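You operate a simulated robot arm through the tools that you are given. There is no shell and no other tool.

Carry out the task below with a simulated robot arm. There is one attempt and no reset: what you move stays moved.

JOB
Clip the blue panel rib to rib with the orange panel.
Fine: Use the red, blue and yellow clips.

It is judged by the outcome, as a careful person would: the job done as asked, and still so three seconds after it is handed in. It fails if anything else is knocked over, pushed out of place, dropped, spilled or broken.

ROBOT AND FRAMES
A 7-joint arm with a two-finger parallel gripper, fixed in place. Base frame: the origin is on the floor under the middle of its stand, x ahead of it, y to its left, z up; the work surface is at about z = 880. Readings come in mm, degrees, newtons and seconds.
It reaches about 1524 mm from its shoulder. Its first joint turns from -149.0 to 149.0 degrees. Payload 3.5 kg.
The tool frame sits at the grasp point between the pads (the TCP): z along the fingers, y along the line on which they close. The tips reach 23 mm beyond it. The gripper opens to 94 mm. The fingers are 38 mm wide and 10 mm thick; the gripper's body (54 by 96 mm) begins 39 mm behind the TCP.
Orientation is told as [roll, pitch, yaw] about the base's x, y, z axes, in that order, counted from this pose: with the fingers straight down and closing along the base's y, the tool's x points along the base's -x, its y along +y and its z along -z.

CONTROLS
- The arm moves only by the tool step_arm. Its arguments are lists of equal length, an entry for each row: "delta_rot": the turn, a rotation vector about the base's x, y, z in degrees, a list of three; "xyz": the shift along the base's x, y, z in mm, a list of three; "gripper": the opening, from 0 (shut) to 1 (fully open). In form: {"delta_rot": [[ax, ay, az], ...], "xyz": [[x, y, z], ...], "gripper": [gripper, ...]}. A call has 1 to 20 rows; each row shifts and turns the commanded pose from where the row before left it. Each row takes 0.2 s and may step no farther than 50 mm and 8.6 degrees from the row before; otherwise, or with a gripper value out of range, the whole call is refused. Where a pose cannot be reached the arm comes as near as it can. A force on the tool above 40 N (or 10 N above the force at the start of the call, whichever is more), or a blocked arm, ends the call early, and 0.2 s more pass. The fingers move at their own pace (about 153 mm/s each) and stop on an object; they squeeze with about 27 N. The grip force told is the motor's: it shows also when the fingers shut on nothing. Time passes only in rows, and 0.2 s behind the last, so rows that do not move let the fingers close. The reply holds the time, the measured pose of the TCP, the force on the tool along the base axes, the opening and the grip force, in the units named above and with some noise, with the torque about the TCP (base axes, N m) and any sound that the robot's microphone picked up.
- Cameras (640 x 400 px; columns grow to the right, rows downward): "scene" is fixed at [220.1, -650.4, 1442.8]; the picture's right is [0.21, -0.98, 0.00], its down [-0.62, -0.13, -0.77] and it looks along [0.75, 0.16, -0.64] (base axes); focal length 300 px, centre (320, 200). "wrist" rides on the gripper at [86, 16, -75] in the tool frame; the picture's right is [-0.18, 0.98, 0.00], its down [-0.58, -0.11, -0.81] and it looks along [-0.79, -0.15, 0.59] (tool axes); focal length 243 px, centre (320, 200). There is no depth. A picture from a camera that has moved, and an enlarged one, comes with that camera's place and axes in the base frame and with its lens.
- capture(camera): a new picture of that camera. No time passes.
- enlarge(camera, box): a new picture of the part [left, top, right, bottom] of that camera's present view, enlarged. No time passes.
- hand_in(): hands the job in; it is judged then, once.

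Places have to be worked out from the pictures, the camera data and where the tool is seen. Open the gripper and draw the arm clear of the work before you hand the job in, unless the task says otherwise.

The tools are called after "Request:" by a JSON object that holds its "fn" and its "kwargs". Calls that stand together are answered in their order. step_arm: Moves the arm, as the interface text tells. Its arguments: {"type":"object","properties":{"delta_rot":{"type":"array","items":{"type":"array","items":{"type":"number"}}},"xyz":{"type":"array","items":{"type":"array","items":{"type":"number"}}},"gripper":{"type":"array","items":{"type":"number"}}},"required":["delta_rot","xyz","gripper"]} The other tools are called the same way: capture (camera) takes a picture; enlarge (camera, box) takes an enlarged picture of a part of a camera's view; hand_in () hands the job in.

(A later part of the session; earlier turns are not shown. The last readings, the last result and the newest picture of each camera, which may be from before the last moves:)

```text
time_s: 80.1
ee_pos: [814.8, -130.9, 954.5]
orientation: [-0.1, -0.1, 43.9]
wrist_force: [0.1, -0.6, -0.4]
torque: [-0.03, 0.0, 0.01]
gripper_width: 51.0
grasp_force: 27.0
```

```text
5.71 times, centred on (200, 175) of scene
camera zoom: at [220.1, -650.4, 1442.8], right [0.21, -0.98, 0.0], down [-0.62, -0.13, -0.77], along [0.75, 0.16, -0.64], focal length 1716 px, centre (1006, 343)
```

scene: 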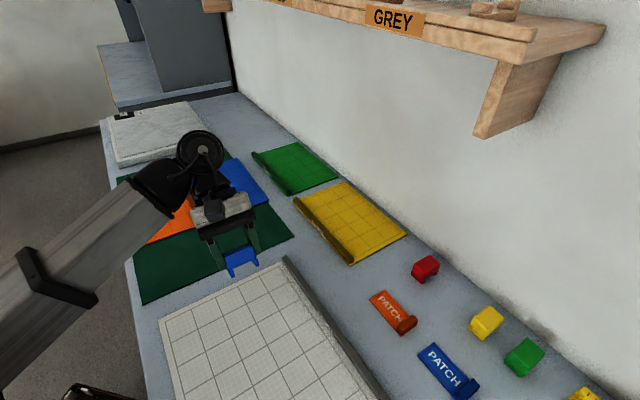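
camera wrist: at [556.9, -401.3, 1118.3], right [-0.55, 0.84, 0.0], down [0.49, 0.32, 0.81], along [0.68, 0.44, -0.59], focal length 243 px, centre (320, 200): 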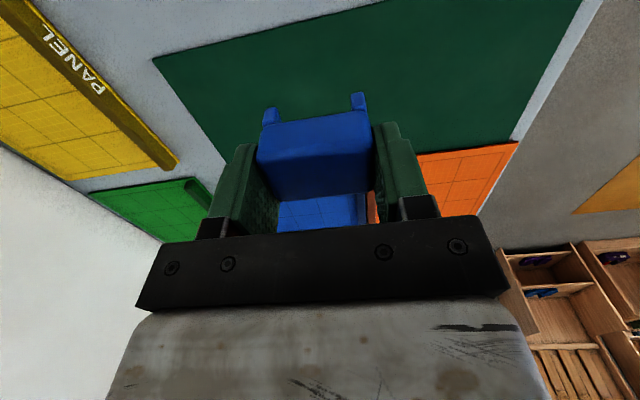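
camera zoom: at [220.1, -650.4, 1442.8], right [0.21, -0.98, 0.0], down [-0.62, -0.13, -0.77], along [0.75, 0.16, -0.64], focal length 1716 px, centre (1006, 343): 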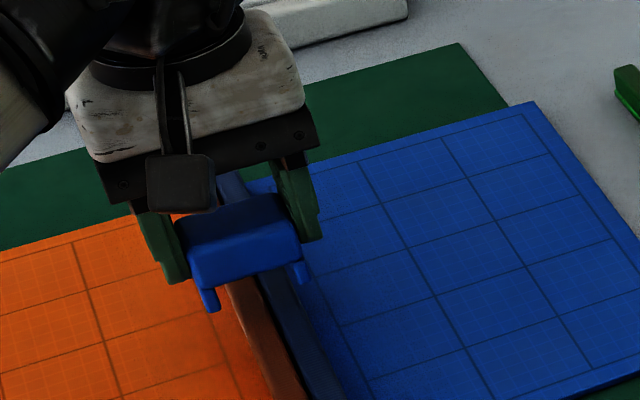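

The clip is about 3.7 mm off toward orange; correcting that, then lowering step by step.

Request:
{"fn": "step_arm", "kwargs": {"delta_rot": [[0, 0, 0], [0, 0, 0], [0, 0, 0], [0, 0, 0]], "xyz": [[2.6, -2.7, 0], [0, 0, -8], [0, 0, -6], [0, 0, 0]], "gripper": [0.45, 0.45, 0.45, 0.45]}}

Request:
{"fn": "enlarge", "kwargs": {"camera": "wrist", "box": [240, 40, 400, 200]}}

Request:
{"fn": "step_arm", "kwargs": {"delta_rot": [[0, 0, 0], [0, 0, 0]], "xyz": [[0, 0, -2], [0, 0, 0]], "gripper": [0.45, 0.45]}}

Request:
{"fn": "enlarge", "kwargs": {"camera": "wrist", "box": [240, 40, 400, 200]}}

Request:
{"fn": "step_arm", "kwargs": {"delta_rot": [[0, 0, 0], [0, 0, 0]], "xyz": [[0, 0, -1], [0, 0, 0]], "gripper": [0.45, 0.45]}}

Request:
{"fn": "step_arm", "kwargs": {"delta_rot": [[0, 0, 0], [0, 0, 0]], "xyz": [[0, 0, -1], [0, 0, 0]], "gripper": [0.45, 0.45]}}

Request:
{"fn": "enlarge", "kwargs": {"camera": "wrist", "box": [240, 40, 400, 200]}}

```text
time_s: 81.1
ee_pos: [819.3, -134.4, 939.8]
orientation: [-0.1, -0.1, 43.8]
wrist_force: [0.1, -0.2, -0.3]
torque: [-0.04, -0.02, 0.04]
gripper_width: 50.9
grasp_force: 26.4
```

```text
2.50 times, centred on (320, 120) of wrist
camera zoom: at [745.9, -182.4, 1014.2], right [-0.55, 0.84, 0.0], down [0.49, 0.32, 0.81], along [0.68, 0.44, -0.59], focal length 606 px, centre (320, 400)
```

zoom: 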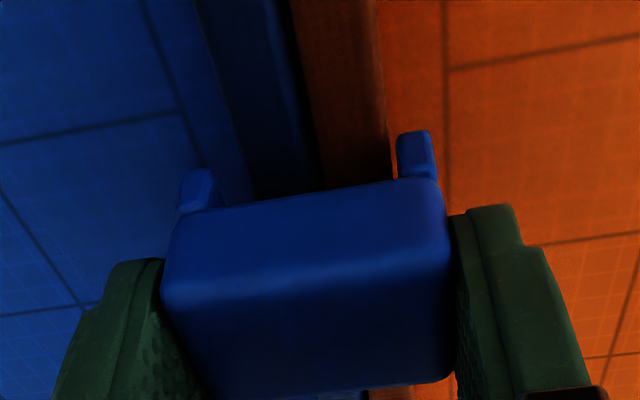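

```text
time_s: 81.7
ee_pos: [818.1, -133.9, 937.3]
orientation: [-0.1, -0.1, 43.8]
wrist_force: [-0.6, -1.1, -0.4]
torque: [0.0, 0.0, 0.03]
gripper_width: 51.3
grasp_force: 27.1
```

```text
2.50 times, centred on (320, 120) of wrist
camera zoom: at [746.3, -182.5, 1011.7], right [-0.55, 0.84, 0.0], down [0.49, 0.32, 0.81], along [0.68, 0.44, -0.59], focal length 606 px, centre (320, 400)
```

zoom: 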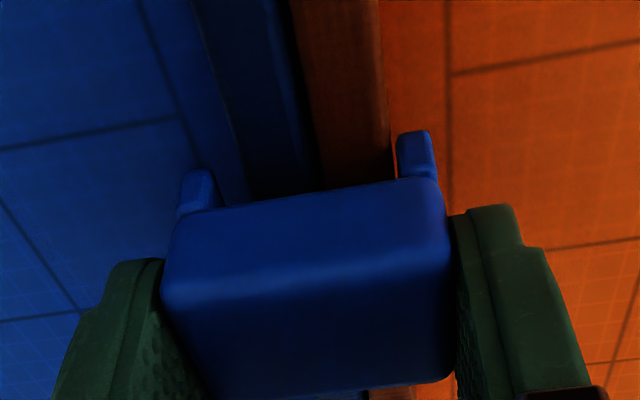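

```text
time_s: 82.3
ee_pos: [819.3, -134.4, 935.8]
orientation: [0.0, -0.1, 43.9]
wrist_force: [0.6, -0.7, -1.6]
torque: [0.02, -0.05, 0.04]
gripper_width: 51.1
grasp_force: 26.8
```

```text
time_s: 82.9
ee_pos: [819.0, -134.2, 936.8]
orientation: [0.0, -0.1, 43.7]
wrist_force: [0.0, 0.6, 0.4]
torque: [0.02, 0.0, -0.02]
gripper_width: 51.1
grasp_force: 26.5
```

```text
2.50 times, centred on (320, 120) of wrist
camera zoom: at [747.1, -182.8, 1009.9], right [-0.55, 0.84, 0.0], down [0.49, 0.32, 0.81], along [0.68, 0.44, -0.59], focal length 606 px, centre (320, 400)
```

zoom: 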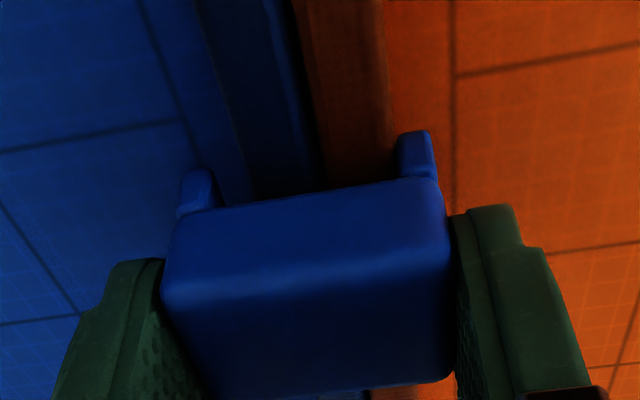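

Now about 2 mm too far the other way; nudging back and continuing down in 1 mm steps.

Request:
{"fn": "step_arm", "kwargs": {"delta_rot": [[0, 0, 0], [0, 0, 0]], "xyz": [[-1.5, 1.5, 0], [0, 0, 0]], "gripper": [0.45, 0.45]}}

Request:
{"fn": "step_arm", "kwargs": {"delta_rot": [[0, 0, 0], [0, 0, 0]], "xyz": [[0, 0, -1], [0, 0, 0]], "gripper": [0.45, 0.45]}}

Request:
{"fn": "enlarge", "kwargs": {"camera": "wrist", "box": [240, 40, 400, 200]}}

Request:
{"fn": "step_arm", "kwargs": {"delta_rot": [[0, 0, 0], [0, 0, 0]], "xyz": [[0, 0, -1], [0, 0, 0]], "gripper": [0.45, 0.45]}}

Request:
{"fn": "enlarge", "kwargs": {"camera": "wrist", "box": [240, 40, 400, 200]}}

Request:
{"fn": "step_arm", "kwargs": {"delta_rot": [[0, 0, 0], [0, 0, 0]], "xyz": [[0, 0, -1], [0, 0, 0]], "gripper": [0.45, 0.45]}}

Request:
{"fn": "enlarge", "kwargs": {"camera": "wrist", "box": [240, 40, 400, 200]}}

```text
time_s: 83.5
ee_pos: [817.5, -132.6, 936.3]
orientation: [-0.2, -0.2, 43.8]
wrist_force: [-0.1, -0.4, 0.2]
torque: [0.0, -0.01, 0.01]
gripper_width: 51.0
grasp_force: 27.0
```

```text
time_s: 84.1
ee_pos: [818.5, -131.6, 935.9]
orientation: [-0.1, 0.0, 43.8]
wrist_force: [0.1, -0.4, -0.5]
torque: [-0.02, 0.03, -0.02]
gripper_width: 51.2
grasp_force: 27.1
```

```text
2.50 times, centred on (320, 120) of wrist
camera zoom: at [745.1, -181.6, 1010.0], right [-0.55, 0.84, 0.0], down [0.49, 0.32, 0.81], along [0.68, 0.44, -0.59], focal length 606 px, centre (320, 400)
```

zoom: 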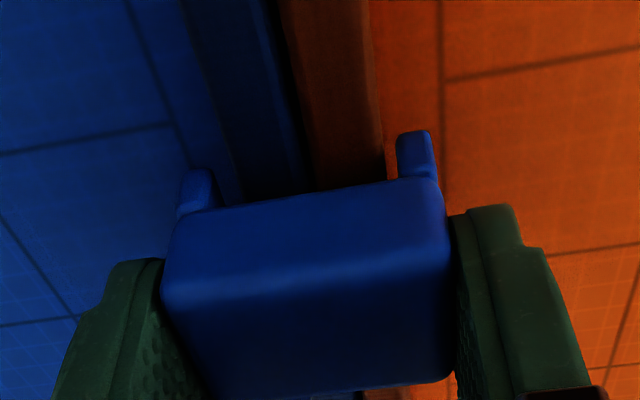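

```text
time_s: 84.7
ee_pos: [818.8, -133.7, 934.2]
orientation: [0.0, -0.1, 43.8]
wrist_force: [0.6, 2.5, 6.2]
torque: [0.05, 0.01, -0.05]
gripper_width: 51.2
grasp_force: 27.4
```

```text
2.50 times, centred on (320, 120) of wrist
camera zoom: at [745.0, -182.2, 1009.0], right [-0.55, 0.84, 0.0], down [0.49, 0.32, 0.81], along [0.68, 0.44, -0.59], focal length 606 px, centre (320, 400)
```

zoom: 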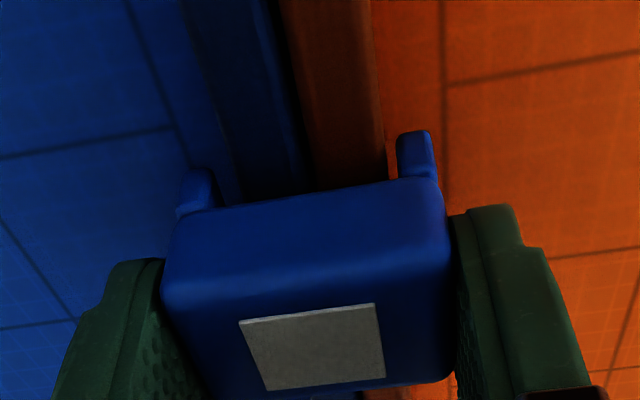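

```text
time_s: 85.3
ee_pos: [818.2, -133.2, 935.0]
orientation: [-0.2, -0.1, 43.8]
wrist_force: [-1.2, -0.3, 12.9]
torque: [-0.02, 0.07, 0.03]
gripper_width: 51.2
grasp_force: 27.2
```

```text
2.50 times, centred on (320, 120) of wrist
camera zoom: at [745.1, -181.8, 1008.2], right [-0.55, 0.84, 0.0], down [0.49, 0.32, 0.81], along [0.68, 0.44, -0.59], focal length 606 px, centre (320, 400)
```

zoom: 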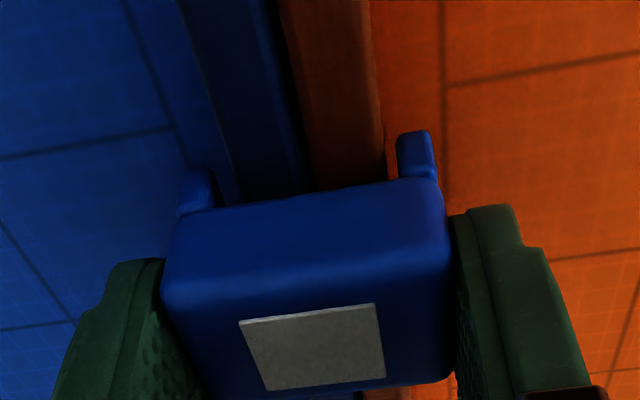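

The grey square re-appeared exactly as resistance began (6→13 N). I'll stop here, release the clip in this state and look whether the square persists.

Request:
{"fn": "step_arm", "kwargs": {"delta_rot": [[0, 0, 0], [0, 0, 0], [0, 0, 0]], "xyz": [[0, 0, 0], [0, 0, 0], [0, 0, 0]], "gripper": [0.6, 0.7, 0.7]}}

Request:
{"fn": "enlarge", "kwargs": {"camera": "wrist", "box": [240, 40, 400, 200]}}

Request:
{"fn": "enlarge", "kwargs": {"camera": "scene", "box": [165, 140, 235, 210]}}

```text
time_s: 86.1
ee_pos: [817.9, -133.5, 932.7]
orientation: [-0.1, -0.2, 43.8]
wrist_force: [-1.3, 0.6, 0.2]
torque: [0.02, 0.03, 0.0]
gripper_width: 65.6
grasp_force: 0.0
```

```text
2.50 times, centred on (320, 120) of wrist
camera zoom: at [745.4, -181.8, 1007.6], right [-0.55, 0.84, 0.0], down [0.49, 0.32, 0.81], along [0.68, 0.44, -0.59], focal length 606 px, centre (320, 400)
```

zoom: 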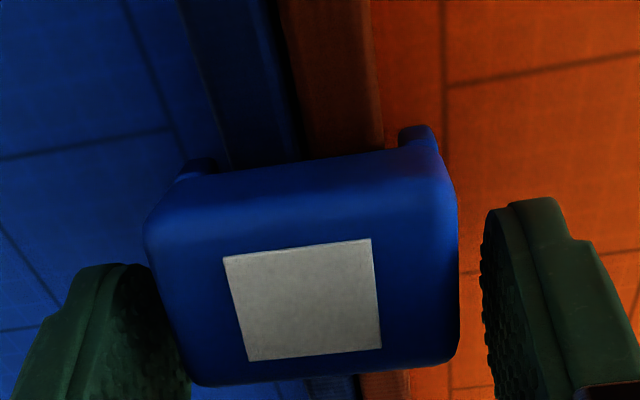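

```text
5.71 times, centred on (200, 175) of scene
camera zoom: at [220.1, -650.4, 1442.8], right [0.21, -0.98, 0.0], down [-0.62, -0.13, -0.77], along [0.75, 0.16, -0.64], focal length 1716 px, centre (1006, 343)
```

zoom: 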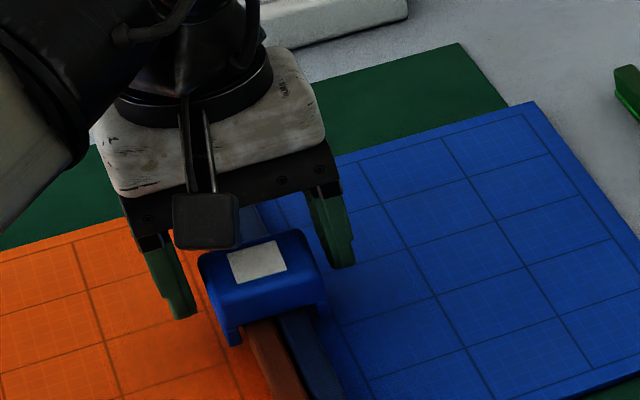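

The square stays after release and the clip's shape/height looks different. Rising clear and taking a careful look.

Request:
{"fn": "step_arm", "kwargs": {"delta_rot": [[0, 0, 0], [0, 0, 0], [0, 0, 0]], "xyz": [[0, 0, 25], [0, 0, 25], [0, 0, 0]], "gripper": [0.75, 0.75, 0.75]}}

Request:
{"fn": "enlarge", "kwargs": {"camera": "scene", "box": [180, 160, 230, 205]}}

Request:
{"fn": "enlarge", "kwargs": {"camera": "wrist", "box": [240, 20, 400, 180]}}

```text
time_s: 86.9
ee_pos: [818.4, -133.5, 985.4]
orientation: [-0.1, -0.1, 43.8]
wrist_force: [0.8, 0.2, 0.3]
torque: [0.01, -0.02, 0.01]
gripper_width: 70.4
grasp_force: 0.1
```

```text
8.89 times, centred on (205, 182) of scene
camera zoom: at [220.1, -650.4, 1442.8], right [0.21, -0.98, 0.0], down [-0.62, -0.13, -0.77], along [0.75, 0.16, -0.64], focal length 2670 px, centre (1342, 356)
```

zoom: 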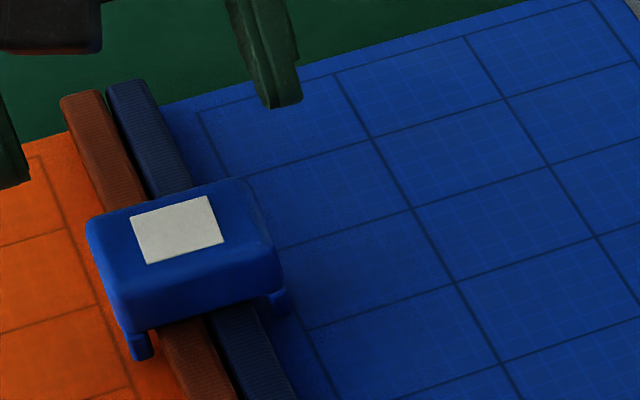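

```text
2.50 times, centred on (320, 100) of wrist
camera zoom: at [745.3, -183.3, 1059.8], right [-0.55, 0.84, 0.0], down [0.49, 0.32, 0.81], along [0.68, 0.44, -0.59], focal length 606 px, centre (320, 450)
```

zoom: 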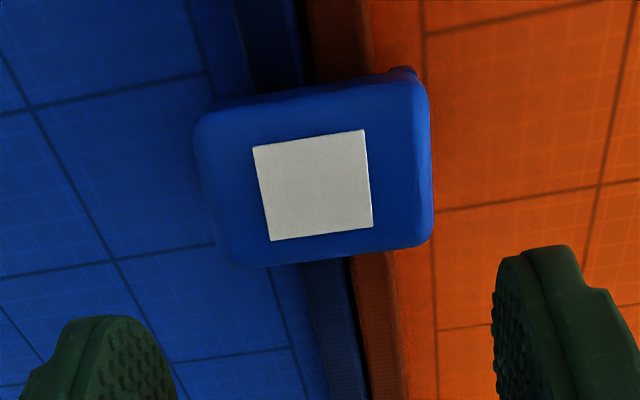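

Request:
{"fn": "step_arm", "kwargs": {"delta_rot": [[0, 0, 0], [0, 0, 0], [0, 0, 0], [5.77, -6.02, 0], [5.77, -6.02, 0], [5.77, -6.02, 0], [0, 0, 0]], "xyz": [[-25.7, -24.7, 0], [-25.7, -24.7, 0], [-25.8, -24.7, 0], [0, 0, -13], [0, 0, -13], [0, 0, -13], [0, 0, 0]], "gripper": [0.9, 0.9, 0.9, 0.9, 0.9, 0.9, 0.9]}}

Request:
{"fn": "enlarge", "kwargs": {"camera": "wrist", "box": [270, 110, 390, 210]}}

Request:
{"fn": "enlarge", "kwargs": {"camera": "wrist", "box": [310, 140, 380, 190]}}

Request:
{"fn": "enlarge", "kwargs": {"camera": "scene", "box": [180, 160, 230, 205]}}

```text
time_s: 88.5
ee_pos: [740.6, -207.7, 944.5]
orientation: [-0.1, -25.2, 43.8]
wrist_force: [-1.3, 0.0, 0.3]
torque: [0.0, 0.01, -0.01]
gripper_width: 84.2
grasp_force: 0.0
```

```text
4.00 times, centred on (330, 160) of wrist
camera zoom: at [651.5, -271.8, 975.6], right [-0.56, 0.82, 0.08], down [0.21, 0.05, 0.98], along [0.8, 0.56, -0.2], focal length 970 px, centre (280, 360)
```

zoom: 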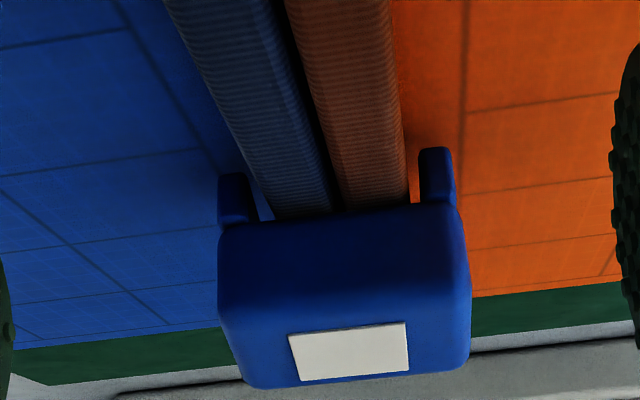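

```text
8.00 times, centred on (345, 165) of wrist
camera zoom: at [651.5, -271.8, 975.6], right [-0.56, 0.82, 0.08], down [0.21, 0.05, 0.98], along [0.8, 0.56, -0.2], focal length 1941 px, centre (120, 480)
```

zoom: 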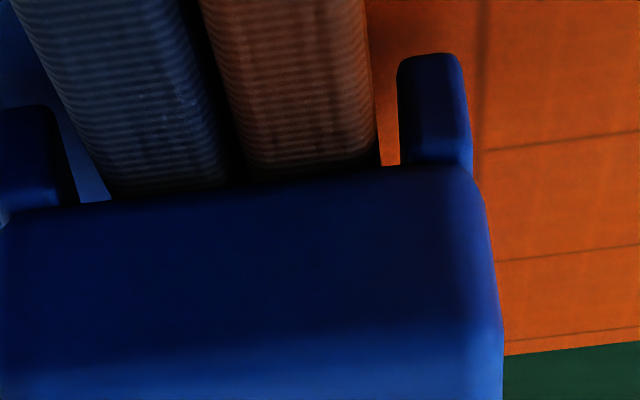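

```text
8.89 times, centred on (205, 182) of scene
camera zoom: at [220.1, -650.4, 1442.8], right [0.21, -0.98, 0.0], down [-0.62, -0.13, -0.77], along [0.75, 0.16, -0.64], focal length 2670 px, centre (1342, 356)
```

zoom: 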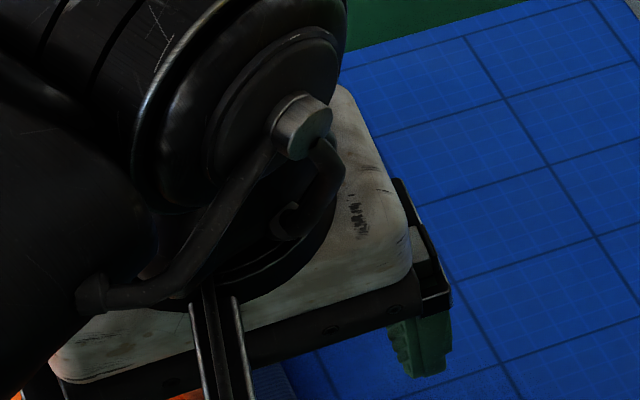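

The clip now rests tilted — its far end is held up by something. I'll move the arm out of the scene camera's way to see it from the side.

Request:
{"fn": "step_arm", "kwargs": {"delta_rot": [[-5.77, 6.02, 0], [-5.77, 6.02, 0], [-5.77, 6.02, 0], [0, 0, 0], [0, 0, 0], [0, 0, 0], [0, 0, 0], [0, 0, 0], [0, 0, 0]], "xyz": [[0, 0, 15], [0, 0, 15], [0, 0, 20], [0, 0, 30], [-20, -40, 0], [-20, -40, 0], [-20, -40, 0], [-20, -40, 0], [0, 0, 0]], "gripper": [0.9, 0.9, 0.9, 0.9, 0.9, 0.9, 0.9, 0.9, 0.9]}}

Request:
{"fn": "capture", "kwargs": {"camera": "scene"}}

Request:
{"fn": "enlarge", "kwargs": {"camera": "scene", "box": [180, 155, 230, 205]}}

```text
time_s: 90.5
ee_pos: [660.9, -367.3, 1024.1]
orientation: [-0.1, -0.1, 43.8]
wrist_force: [-0.5, -0.2, -0.6]
torque: [0.01, 0.01, -0.01]
gripper_width: 84.5
grasp_force: 0.0
```

```text
taken
```

scene: 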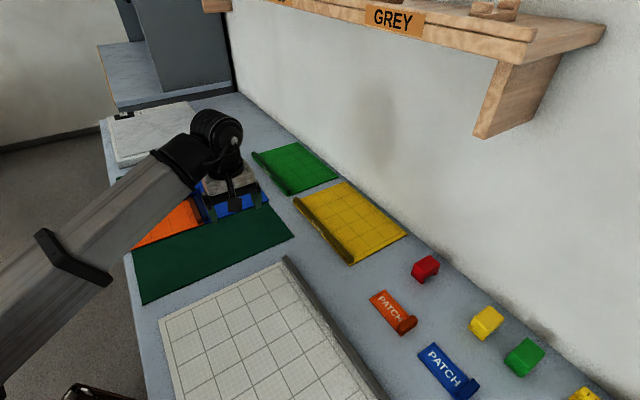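

```text
8.00 times, centred on (205, 180) of scene
camera zoom: at [220.1, -650.4, 1442.8], right [0.21, -0.98, 0.0], down [-0.62, -0.13, -0.77], along [0.75, 0.16, -0.64], focal length 2403 px, centre (1240, 360)
```

zoom: 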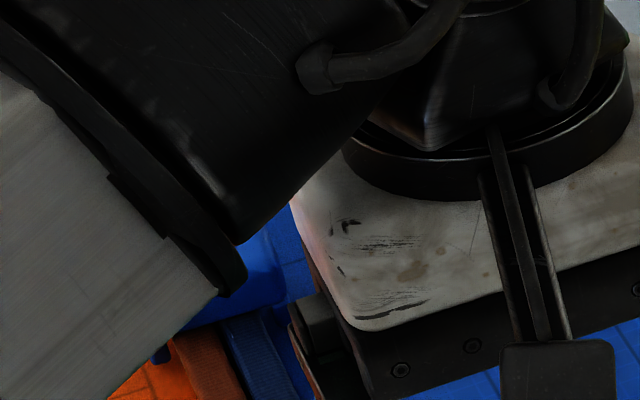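

The arm still occludes; moving further over toward the clip row gives a clear view (as it did before).

Request:
{"fn": "step_arm", "kwargs": {"delta_rot": [[0, 0, 0], [0, 0, 0], [0, 0, 0], [0, 0, 0], [0, 0, 0], [0, 0, 0], [0, 0, 0], [0, 0, 0], [0, 0, 0]], "xyz": [[-2, -45, 0], [-2, -45, 0], [-2, -45, 0], [-2, -45, 0], [-2, -45, 0], [-2, -45, 0], [-2, -45, 0], [-2, -45, 0], [0, 0, 0]], "gripper": [0.75, 0.75, 0.75, 0.75, 0.75, 0.75, 0.75, 0.75, 0.75]}}

Request:
{"fn": "enlarge", "kwargs": {"camera": "scene", "box": [175, 155, 235, 215]}}

Request:
{"fn": "enlarge", "kwargs": {"camera": "scene", "box": [185, 165, 220, 200]}}

Request:
{"fn": "enlarge", "kwargs": {"camera": "scene", "box": [100, 130, 300, 270]}}

```text
time_s: 92.5
ee_pos: [644.3, -723.9, 1020.5]
orientation: [0.0, -0.1, 43.7]
wrist_force: [0.9, 1.2, -0.1]
torque: [-0.01, 0.02, -0.01]
gripper_width: 70.4
grasp_force: 0.0
```

```text
6.67 times, centred on (205, 185) of scene
camera zoom: at [220.1, -650.4, 1442.8], right [0.21, -0.98, 0.0], down [-0.62, -0.13, -0.77], along [0.75, 0.16, -0.64], focal length 2002 px, centre (1087, 300)
```

zoom: 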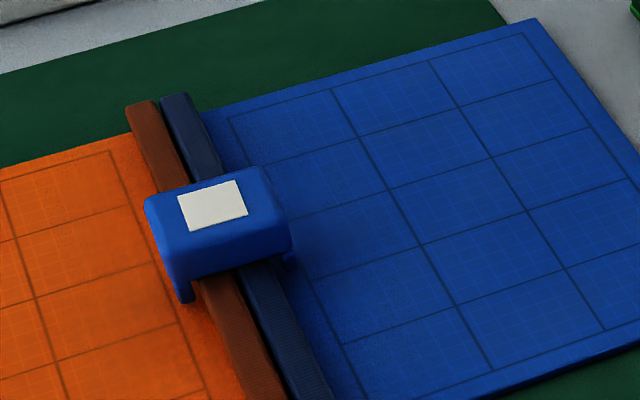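

```text
11.43 times, centred on (202, 182) of scene
camera zoom: at [220.1, -650.4, 1442.8], right [0.21, -0.98, 0.0], down [-0.62, -0.13, -0.77], along [0.75, 0.16, -0.64], focal length 3433 px, centre (1663, 400)
```

zoom: 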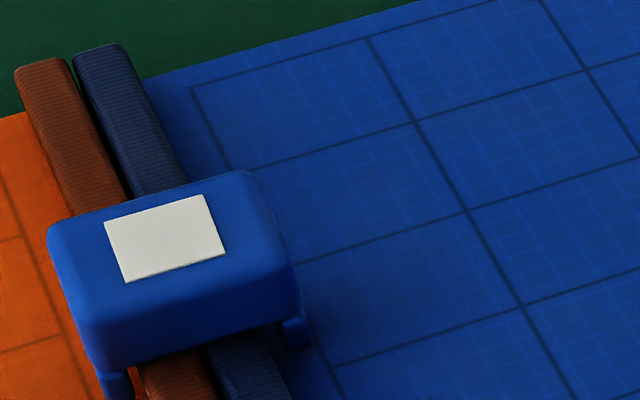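

```text
2.86 times, centred on (200, 200) of scene
camera zoom: at [220.1, -650.4, 1442.8], right [0.21, -0.98, 0.0], down [-0.62, -0.13, -0.77], along [0.75, 0.16, -0.64], focal length 858 px, centre (663, 200)
```

zoom: 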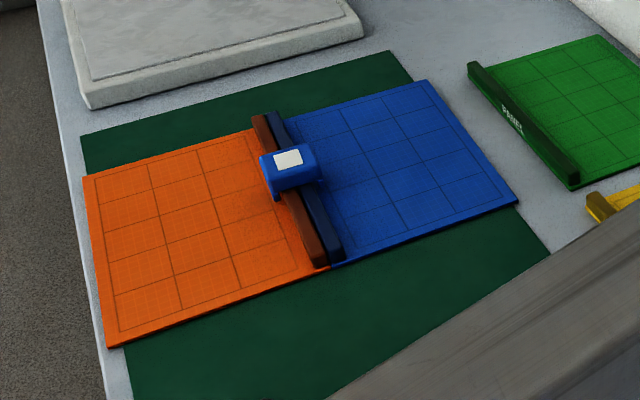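

The clip sits partially engaged (white square showing). I'll go back above it with the fingers closed and press it down on its centre in small steps to see if it clicks home from this state.

Request:
{"fn": "step_arm", "kwargs": {"delta_rot": [[0, 0, 0], [0, 0, 0], [0, 0, 0], [0, 0, 0], [0, 0, 0], [0, 0, 0], [0, 0, 0], [0, 0, 0], [0, 0, 0], [0, 0, 0], [0, 0, 0], [0, 0, 0], [0, 0, 0], [0, 0, 0], [0, 0, 0]], "xyz": [[2, 45, 0], [2, 45, 0], [2, 45, 0], [2, 45, 0], [2, 45, 0], [2, 45, 0], [2, 45, 0], [2, 45, 0], [31.5, 38.5, -3], [31.5, 38.5, -3], [31.5, 38.5, -3], [31.5, 38.5, -3], [31.5, 38.5, -3], [0, 39, 0], [0, 0, 0]], "gripper": [0, 0, 0, 0, 0, 0, 0, 0, 0, 0, 0, 0, 0, 0, 0]}}

Request:
{"fn": "capture", "kwargs": {"camera": "wrist"}}

```text
time_s: 95.7
ee_pos: [820.4, -134.3, 1009.4]
orientation: [0.0, 0.0, 43.8]
wrist_force: [0.3, 0.0, -0.4]
torque: [0.01, 0.03, -0.02]
gripper_width: 0.0
grasp_force: 27.0
```

```text
taken
camera wrist: at [747.4, -182.8, 1084.7], right [-0.55, 0.84, 0.0], down [0.49, 0.32, 0.81], along [0.68, 0.44, -0.59], focal length 243 px, centre (320, 200)
```

wrist: 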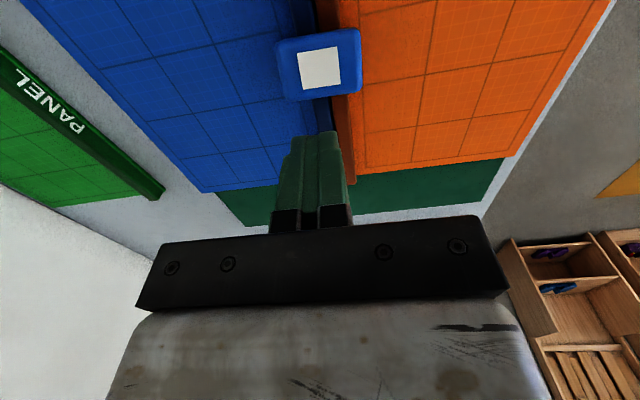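

Request:
{"fn": "enlarge", "kwargs": {"camera": "wrist", "box": [260, 10, 380, 130]}}

Request:
{"fn": "enlarge", "kwargs": {"camera": "scene", "box": [165, 140, 235, 210]}}

```text
3.33 times, centred on (320, 70) of wrist
camera zoom: at [747.4, -182.8, 1084.7], right [-0.55, 0.84, 0.0], down [0.49, 0.32, 0.81], along [0.68, 0.44, -0.59], focal length 809 px, centre (320, 633)
```

zoom: 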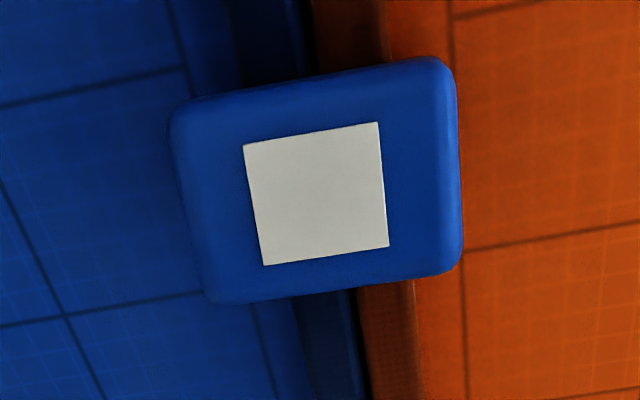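

```text
5.71 times, centred on (200, 175) of scene
camera zoom: at [220.1, -650.4, 1442.8], right [0.21, -0.98, 0.0], down [-0.62, -0.13, -0.77], along [0.75, 0.16, -0.64], focal length 1716 px, centre (1006, 343)
```

zoom: 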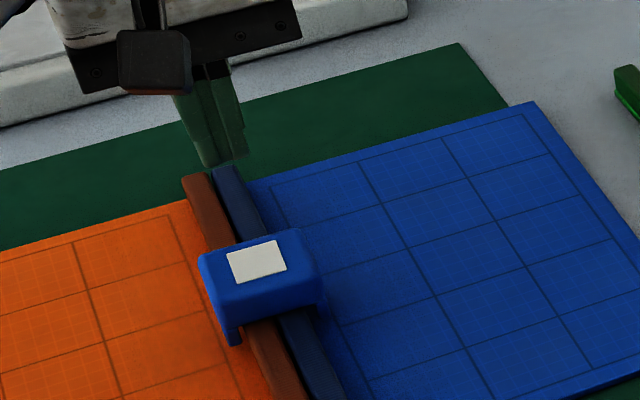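

The clip is tipped ~16° as if balanced on a central support beneath it (where the white square is). I'll centre over its top and press gently with the closed fingers to see how it behaves.

Request:
{"fn": "step_arm", "kwargs": {"delta_rot": [[0, 0, 0], [0, 0, 0], [0, 0, 0], [0, 0, 0]], "xyz": [[-7.5, -6.5, 0], [0, 0, -25], [0, 0, -20], [0, 0, 0]], "gripper": [0, 0, 0, 0]}}

Request:
{"fn": "enlarge", "kwargs": {"camera": "wrist", "box": [240, 20, 400, 180]}}

Request:
{"fn": "enlarge", "kwargs": {"camera": "scene", "box": [165, 140, 235, 210]}}

```text
time_s: 96.7
ee_pos: [811.3, -141.9, 966.2]
orientation: [0.0, -0.1, 43.8]
wrist_force: [-0.1, -0.1, -0.2]
torque: [-0.01, 0.03, -0.02]
gripper_width: 0.2
grasp_force: 26.8
```

```text
2.50 times, centred on (320, 100) of wrist
camera zoom: at [737.9, -189.7, 1040.6], right [-0.55, 0.84, 0.0], down [0.49, 0.32, 0.81], along [0.68, 0.44, -0.59], focal length 606 px, centre (320, 450)
```

zoom: 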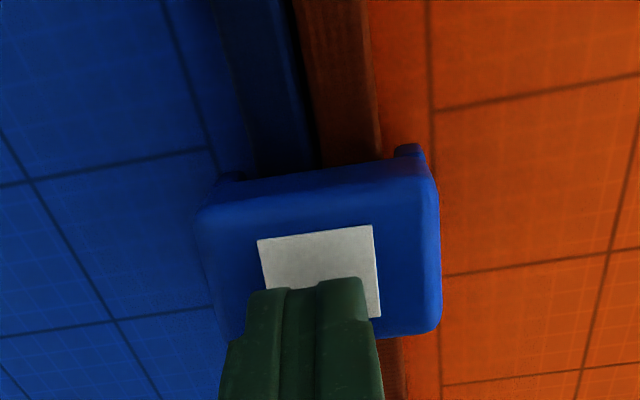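

```text
5.71 times, centred on (200, 175) of scene
camera zoom: at [220.1, -650.4, 1442.8], right [0.21, -0.98, 0.0], down [-0.62, -0.13, -0.77], along [0.75, 0.16, -0.64], focal length 1716 px, centre (1006, 343)
```

zoom: 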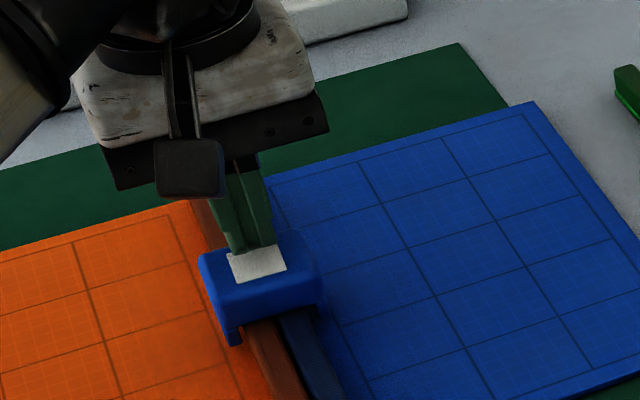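

Request:
{"fn": "step_arm", "kwargs": {"delta_rot": [[0, 0, 0], [0, 0, 0]], "xyz": [[0, 0, -5], [0, 0, 0]], "gripper": [0, 0]}}

Request:
{"fn": "step_arm", "kwargs": {"delta_rot": [[0, 0, 0], [0, 0, 0]], "xyz": [[0, 0, -2], [0, 0, 0]], "gripper": [0, 0]}}

Request:
{"fn": "step_arm", "kwargs": {"delta_rot": [[0, 0, 0], [0, 0, 0]], "xyz": [[0, 0, -2], [0, 0, 0]], "gripper": [0, 0]}}

Request:
{"fn": "enlarge", "kwargs": {"camera": "wrist", "box": [240, 20, 400, 180]}}

Request:
{"fn": "enlarge", "kwargs": {"camera": "scene", "box": [165, 140, 235, 210]}}

```text
time_s: 97.3
ee_pos: [811.6, -140.6, 961.4]
orientation: [0.0, -0.1, 43.8]
wrist_force: [2.6, 2.6, 10.8]
torque: [0.14, -0.13, -0.03]
gripper_width: 0.0
grasp_force: 27.1
```

```text
time_s: 97.9
ee_pos: [811.6, -141.7, 959.2]
orientation: [-0.1, 0.0, 43.7]
wrist_force: [-0.2, 0.6, 1.0]
torque: [0.01, -0.03, 0.02]
gripper_width: 0.1
grasp_force: 27.1
```

```text
time_s: 98.5
ee_pos: [811.4, -142.4, 955.0]
orientation: [0.0, -0.1, 43.8]
wrist_force: [0.3, -0.5, 0.7]
torque: [-0.03, 0.02, 0.01]
gripper_width: 0.0
grasp_force: 26.9
```

```text
2.50 times, centred on (320, 100) of wrist
camera zoom: at [738.0, -190.9, 1030.9], right [-0.55, 0.84, 0.0], down [0.49, 0.32, 0.81], along [0.68, 0.44, -0.59], focal length 606 px, centre (320, 450)
```

zoom: 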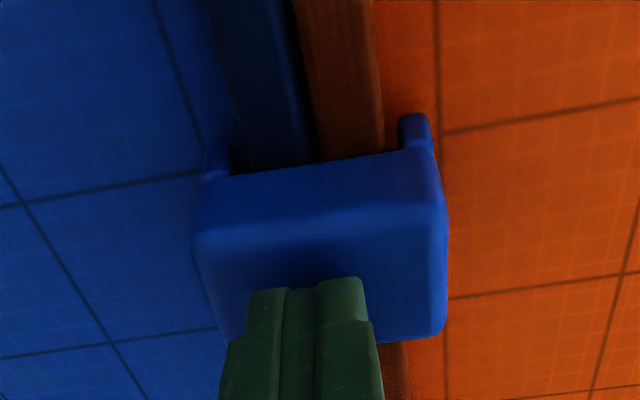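

```text
5.71 times, centred on (200, 175) of scene
camera zoom: at [220.1, -650.4, 1442.8], right [0.21, -0.98, 0.0], down [-0.62, -0.13, -0.77], along [0.75, 0.16, -0.64], focal length 1716 px, centre (1006, 343)
```

zoom: 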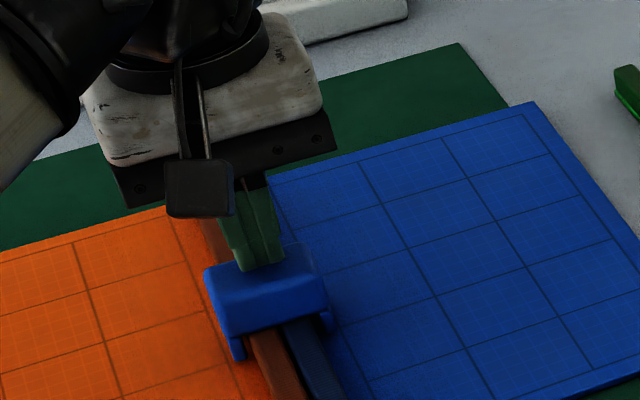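

The press went through the same ~11 N resistance; the white square vanished and the clip dropped level — like a witness flag that disappears when the clip is home. To test whether it's truly held (without squeezing it), I'll nudge it along the rib with a fingertip and see whether it slides relative to the ribs.

Request:
{"fn": "step_arm", "kwargs": {"delta_rot": [[0, 0, 0], [0, 0, 0], [0, 0, 0], [0, 0, 0], [0, 0, 0]], "xyz": [[0, 0, 20], [-26, -25, 0], [0, 0, -25], [0, 0, -17], [0, 0, 0]], "gripper": [0, 0, 0, 0, 0]}}

Request:
{"fn": "capture", "kwargs": {"camera": "wrist"}}

Request:
{"fn": "enlarge", "kwargs": {"camera": "scene", "box": [165, 140, 235, 210]}}

```text
time_s: 99.3
ee_pos: [783.8, -166.4, 951.2]
orientation: [-0.1, -0.2, 43.8]
wrist_force: [-4.6, 2.2, 26.8]
torque: [0.39, -0.25, 0.1]
gripper_width: 0.2
grasp_force: 27.1
stopped in row 4: the force on the tool passed its limit at 72 N (the readings are from after the stop); the commanded pose is now the measured one
```

```text
taken
camera wrist: at [711.0, -215.6, 1026.3], right [-0.55, 0.84, 0.0], down [0.49, 0.32, 0.81], along [0.68, 0.44, -0.59], focal length 243 px, centre (320, 200)
```

wrist: 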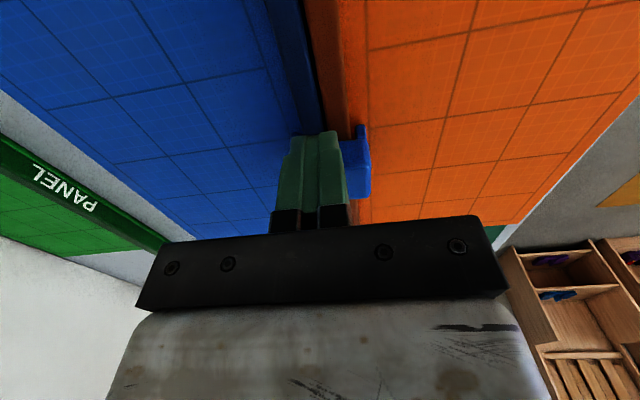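

```text
5.71 times, centred on (200, 175) of scene
camera zoom: at [220.1, -650.4, 1442.8], right [0.21, -0.98, 0.0], down [-0.62, -0.13, -0.77], along [0.75, 0.16, -0.64], focal length 1716 px, centre (1006, 343)
```

zoom: 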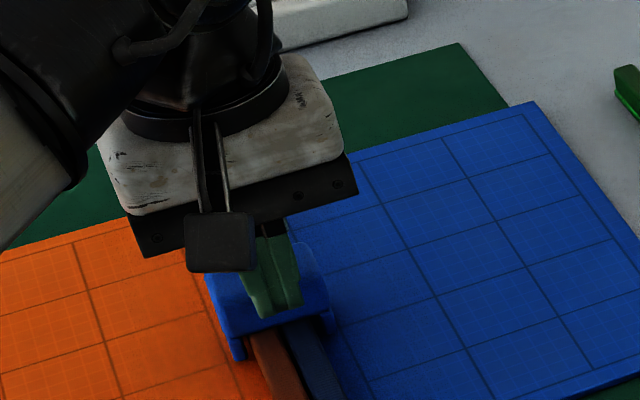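

The finger came down on the clip's near edge instead of beside it. Backing straight up at once and checking.

Request:
{"fn": "step_arm", "kwargs": {"delta_rot": [[0, 0, 0], [0, 0, 0], [0, 0, 0]], "xyz": [[0, 0, 15], [0, 0, 25], [0, 0, 0]], "gripper": [0, 0, 0]}}

Request:
{"fn": "capture", "kwargs": {"camera": "wrist"}}

Request:
{"fn": "enlarge", "kwargs": {"camera": "wrist", "box": [240, 20, 400, 180]}}

Request:
{"fn": "enlarge", "kwargs": {"camera": "scene", "box": [165, 140, 235, 210]}}

```text
time_s: 100.2
ee_pos: [786.6, -168.7, 990.0]
orientation: [-0.3, -0.1, 43.7]
wrist_force: [0.0, 0.5, 0.3]
torque: [-0.01, 0.01, -0.01]
gripper_width: 0.0
grasp_force: 27.2
```

```text
taken
camera wrist: at [712.9, -217.4, 1064.6], right [-0.55, 0.84, 0.0], down [0.49, 0.32, 0.81], along [0.68, 0.44, -0.59], focal length 243 px, centre (320, 200)
```

wrist: 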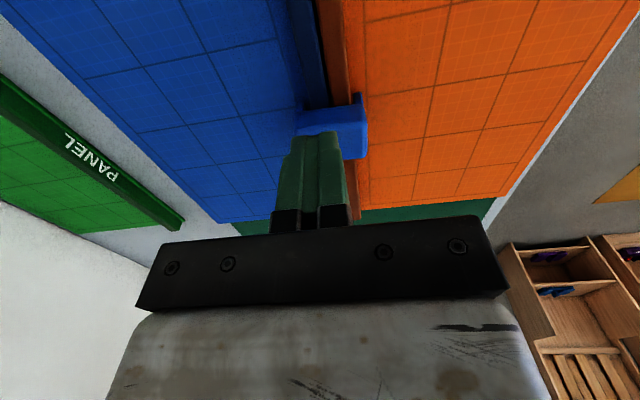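

```text
2.50 times, centred on (320, 100) of wrist
camera zoom: at [712.9, -217.4, 1064.6], right [-0.55, 0.84, 0.0], down [0.49, 0.32, 0.81], along [0.68, 0.44, -0.59], focal length 606 px, centre (320, 450)
```

zoom: 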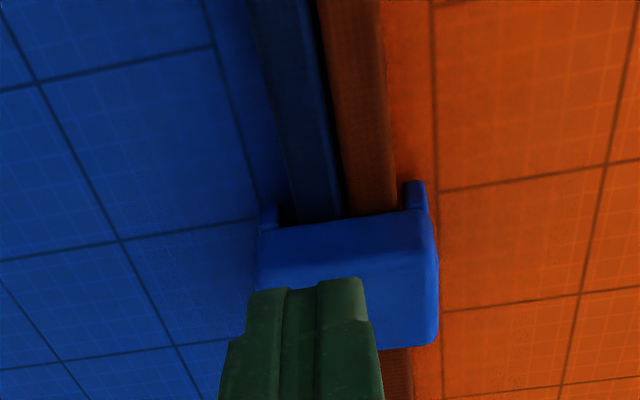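

```text
5.71 times, centred on (200, 175) of scene
camera zoom: at [220.1, -650.4, 1442.8], right [0.21, -0.98, 0.0], down [-0.62, -0.13, -0.77], along [0.75, 0.16, -0.64], focal length 1716 px, centre (1006, 343)
```

zoom: 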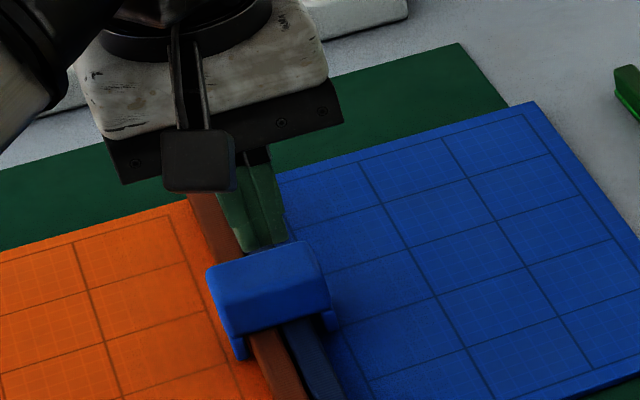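

The clip is unharmed, still level (it had slid ~7 mm toward the near end when levelling). I'll shift a further 9 mm back and lower beside its near face to do the nudge test.

Request:
{"fn": "step_arm", "kwargs": {"delta_rot": [[0, 0, 0], [0, 0, 0], [0, 0, 0], [0, 0, 0]], "xyz": [[-7.2, -6.9, 0], [0, 0, -25], [0, 0, -8], [0, 0, 0]], "gripper": [0, 0, 0, 0]}}

Request:
{"fn": "step_arm", "kwargs": {"delta_rot": [[0, 0, 0], [0, 0, 0], [0, 0, 0], [0, 0, 0], [0, 0, 0], [0, 0, 0]], "xyz": [[0, 0, -4], [0, 0, -4], [0, 0, -4], [0, 0, -4], [0, 0, -4], [0, 0, 0]], "gripper": [0, 0, 0, 0, 0, 0]}}

Request:
{"fn": "capture", "kwargs": {"camera": "wrist"}}

Request:
{"fn": "enlarge", "kwargs": {"camera": "scene", "box": [165, 150, 235, 220]}}

```text
time_s: 101.2
ee_pos: [779.9, -173.8, 957.2]
orientation: [-0.2, -0.2, 43.8]
wrist_force: [-0.1, 0.8, 0.0]
torque: [0.03, 0.0, -0.01]
gripper_width: 0.1
grasp_force: 27.0
```

```text
time_s: 102.5
ee_pos: [778.1, -172.2, 937.4]
orientation: [-0.2, -0.3, 43.8]
wrist_force: [0.5, -0.1, 0.2]
torque: [0.03, -0.02, 0.0]
gripper_width: 0.5
grasp_force: 27.1
```

```text
taken
camera wrist: at [704.2, -221.7, 1011.6], right [-0.55, 0.84, 0.0], down [0.49, 0.32, 0.81], along [0.68, 0.44, -0.59], focal length 243 px, centre (320, 200)
```

wrist: 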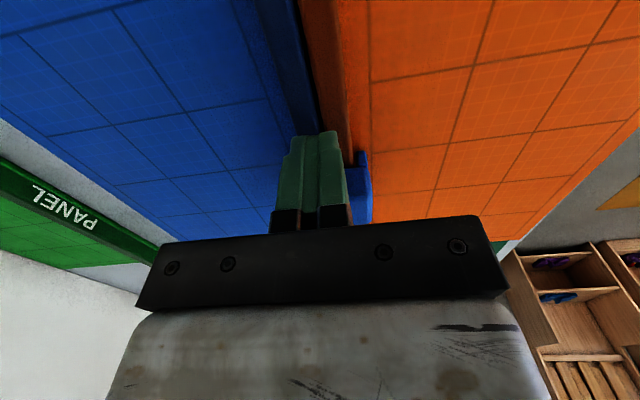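

```text
5.71 times, centred on (200, 185) of scene
camera zoom: at [220.1, -650.4, 1442.8], right [0.21, -0.98, 0.0], down [-0.62, -0.13, -0.77], along [0.75, 0.16, -0.64], focal length 1716 px, centre (1006, 286)
```

zoom: 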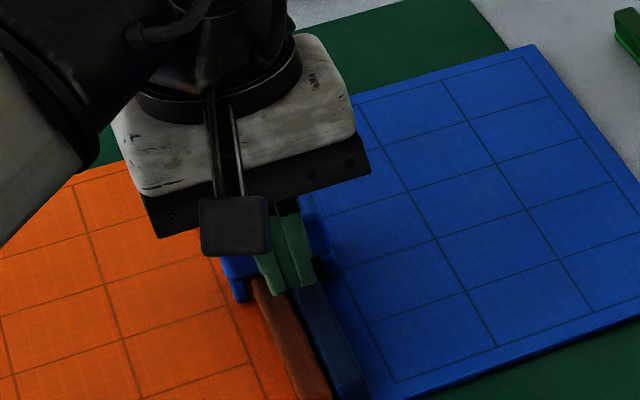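

The fingertip is now beside the clip's near face and just above the ribs. Pushing gently along +rib in 2 mm steps.

Request:
{"fn": "step_arm", "kwargs": {"delta_rot": [[0, 0, 0], [0, 0, 0]], "xyz": [[2.2, 2.1, 0], [0, 0, 0]], "gripper": [0, 0]}}

Request:
{"fn": "step_arm", "kwargs": {"delta_rot": [[0, 0, 0], [0, 0, 0]], "xyz": [[2.2, 2.1, 0], [0, 0, 0]], "gripper": [0, 0]}}

Request:
{"fn": "step_arm", "kwargs": {"delta_rot": [[0, 0, 0], [0, 0, 0]], "xyz": [[1.5, 1.4, 0], [0, 0, 0]], "gripper": [0, 0]}}

Request:
{"fn": "enlarge", "kwargs": {"camera": "scene", "box": [165, 150, 235, 220]}}

```text
time_s: 103.2
ee_pos: [780.2, -171.7, 938.6]
orientation: [-0.2, -0.2, 43.8]
wrist_force: [0.1, -0.2, -0.5]
torque: [-0.02, -0.02, -0.01]
gripper_width: 0.1
grasp_force: 27.2
```

```text
time_s: 103.8
ee_pos: [782.7, -169.3, 936.7]
orientation: [-0.1, -0.2, 43.7]
wrist_force: [0.2, 0.1, 0.0]
torque: [-0.01, 0.0, 0.02]
gripper_width: 0.2
grasp_force: 27.0
```

```text
time_s: 104.3
ee_pos: [784.8, -167.4, 937.0]
orientation: [-0.2, -0.3, 43.8]
wrist_force: [0.1, -0.6, 0.5]
torque: [-0.01, 0.01, -0.02]
gripper_width: 0.0
grasp_force: 26.8
```

```text
5.71 times, centred on (200, 185) of scene
camera zoom: at [220.1, -650.4, 1442.8], right [0.21, -0.98, 0.0], down [-0.62, -0.13, -0.77], along [0.75, 0.16, -0.64], focal length 1716 px, centre (1006, 286)
```

zoom: 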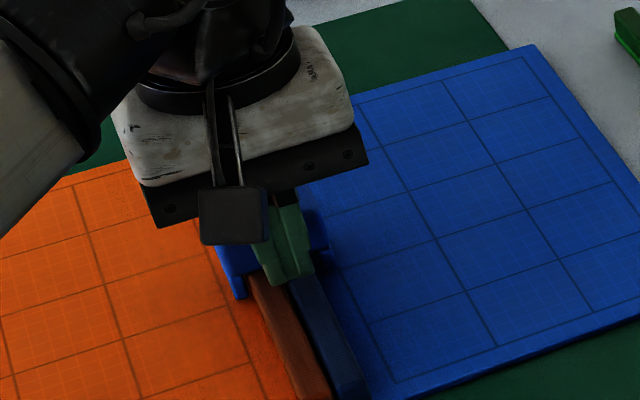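

Request:
{"fn": "step_arm", "kwargs": {"delta_rot": [[0, 0, 0], [0, 0, 0]], "xyz": [[2.2, 2.1, 0], [0, 0, 0]], "gripper": [0, 0]}}

Request:
{"fn": "step_arm", "kwargs": {"delta_rot": [[0, 0, 0], [0, 0, 0]], "xyz": [[2.2, 2.1, 0], [0, 0, 0]], "gripper": [0, 0]}}

Request:
{"fn": "enlarge", "kwargs": {"camera": "scene", "box": [165, 150, 235, 220]}}

Request:
{"fn": "enlarge", "kwargs": {"camera": "scene", "box": [185, 195, 225, 230]}}

```text
time_s: 105.0
ee_pos: [787.3, -165.4, 936.3]
orientation: [-0.2, -0.2, 43.9]
wrist_force: [-0.7, 0.5, 0.2]
torque: [0.01, 0.02, 0.0]
gripper_width: 0.2
grasp_force: 27.2
```

```text
time_s: 105.5
ee_pos: [789.0, -164.2, 937.7]
orientation: [-0.2, -0.2, 43.9]
wrist_force: [0.5, -1.3, -0.4]
torque: [-0.02, 0.0, -0.03]
gripper_width: 0.0
grasp_force: 27.3
```

```text
5.71 times, centred on (200, 185) of scene
camera zoom: at [220.1, -650.4, 1442.8], right [0.21, -0.98, 0.0], down [-0.62, -0.13, -0.77], along [0.75, 0.16, -0.64], focal length 1716 px, centre (1006, 286)
```

zoom: 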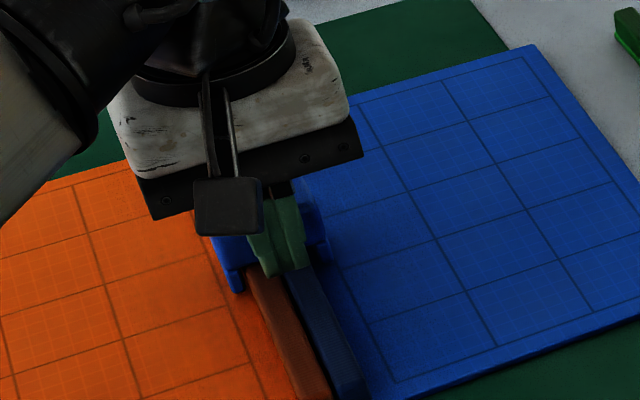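

```text
11.43 times, centred on (205, 212) of scene
camera zoom: at [220.1, -650.4, 1442.8], right [0.21, -0.98, 0.0], down [-0.62, -0.13, -0.77], along [0.75, 0.16, -0.64], focal length 3433 px, centre (1634, 57)
```

zoom: 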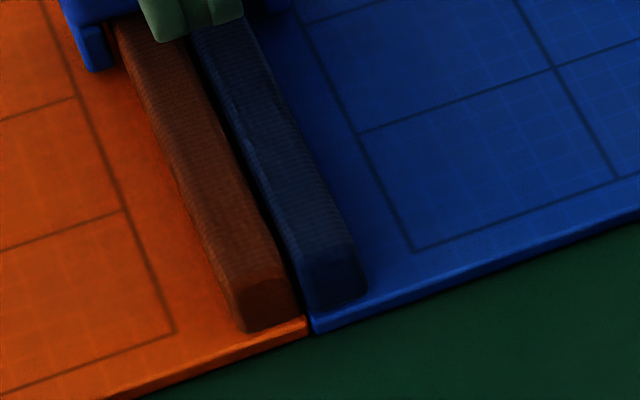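

The clip slides freely with no force, so this "home" state holds nothing. I suspect the white square marks the attached state, and that pushing further broke it loose. I'll lift the clip off and re-approach, stopping right when the square shows, then tug-test that state.

Request:
{"fn": "step_arm", "kwargs": {"delta_rot": [[0, 0, 0], [0, 0, 0], [0, 0, 0], [0, 0, 0]], "xyz": [[-3, -3, 0], [0, 0, 40], [27.5, 30.7, 0], [0, 0, 0]], "gripper": [0, 0, 0.75, 0.75]}}

Request:
{"fn": "enlarge", "kwargs": {"camera": "wrist", "box": [220, 20, 420, 220]}}

```text
time_s: 106.5
ee_pos: [814.4, -137.1, 973.9]
orientation: [-0.2, -0.2, 43.8]
wrist_force: [-0.7, 0.0, -1.1]
torque: [0.03, -0.02, -0.05]
gripper_width: 70.4
grasp_force: 0.1
```

```text
2.00 times, centred on (320, 120) of wrist
camera zoom: at [740.6, -185.6, 1048.5], right [-0.55, 0.84, 0.0], down [0.49, 0.32, 0.81], along [0.68, 0.44, -0.59], focal length 485 px, centre (320, 360)
```

zoom: 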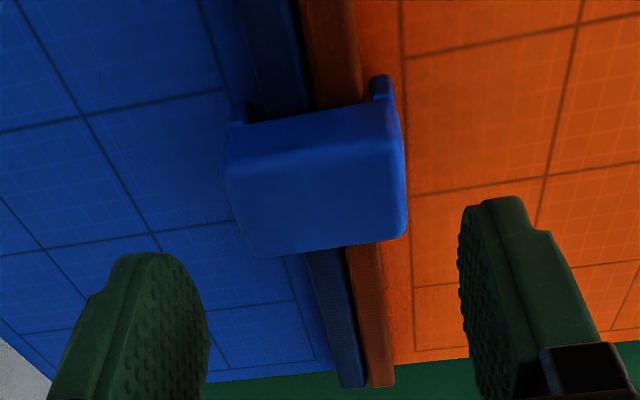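

Request:
{"fn": "step_arm", "kwargs": {"delta_rot": [[0, 0, 0], [0, 0, 0], [0, 0, 0], [0, 0, 0]], "xyz": [[-2, -1.3, 0], [0, 0, -25], [0, 0, -20], [0, 0, 0]], "gripper": [0.75, 0.75, 0.75, 0.75]}}

Request:
{"fn": "step_arm", "kwargs": {"delta_rot": [[0, 0, 0], [0, 0, 0], [0, 0, 0], [0, 0, 0], [0, 0, 0], [0, 0, 0], [0, 0, 0]], "xyz": [[0, 0, 0], [0, 0, 0], [0, 0, 0], [0, 0, 0], [0, 0, 8], [0, 0, 14], [0, 0, 0]], "gripper": [0.65, 0.58, 0.5, 0.45, 0.45, 0.45, 0.45]}}

Request:
{"fn": "enlarge", "kwargs": {"camera": "wrist", "box": [240, 40, 400, 200]}}

```text
time_s: 107.5
ee_pos: [810.2, -139.6, 930.4]
orientation: [-0.2, -0.2, 43.9]
wrist_force: [0.1, -0.2, -1.1]
torque: [0.0, -0.01, 0.0]
gripper_width: 70.8
grasp_force: 0.0
```

```text
time_s: 109.2
ee_pos: [811.1, -136.9, 954.2]
orientation: [-0.2, -0.3, 43.9]
wrist_force: [0.6, 0.6, -0.3]
torque: [0.02, -0.01, 0.04]
gripper_width: 51.3
grasp_force: 27.5
```

```text
2.50 times, centred on (320, 120) of wrist
camera zoom: at [737.6, -186.8, 1028.4], right [-0.55, 0.84, 0.0], down [0.49, 0.32, 0.81], along [0.68, 0.44, -0.59], focal length 606 px, centre (320, 400)
```

zoom: 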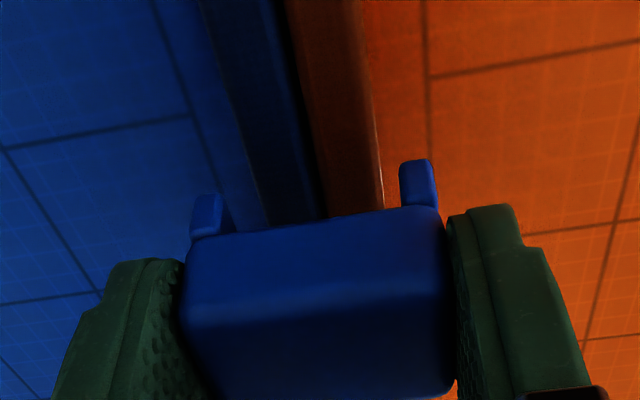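

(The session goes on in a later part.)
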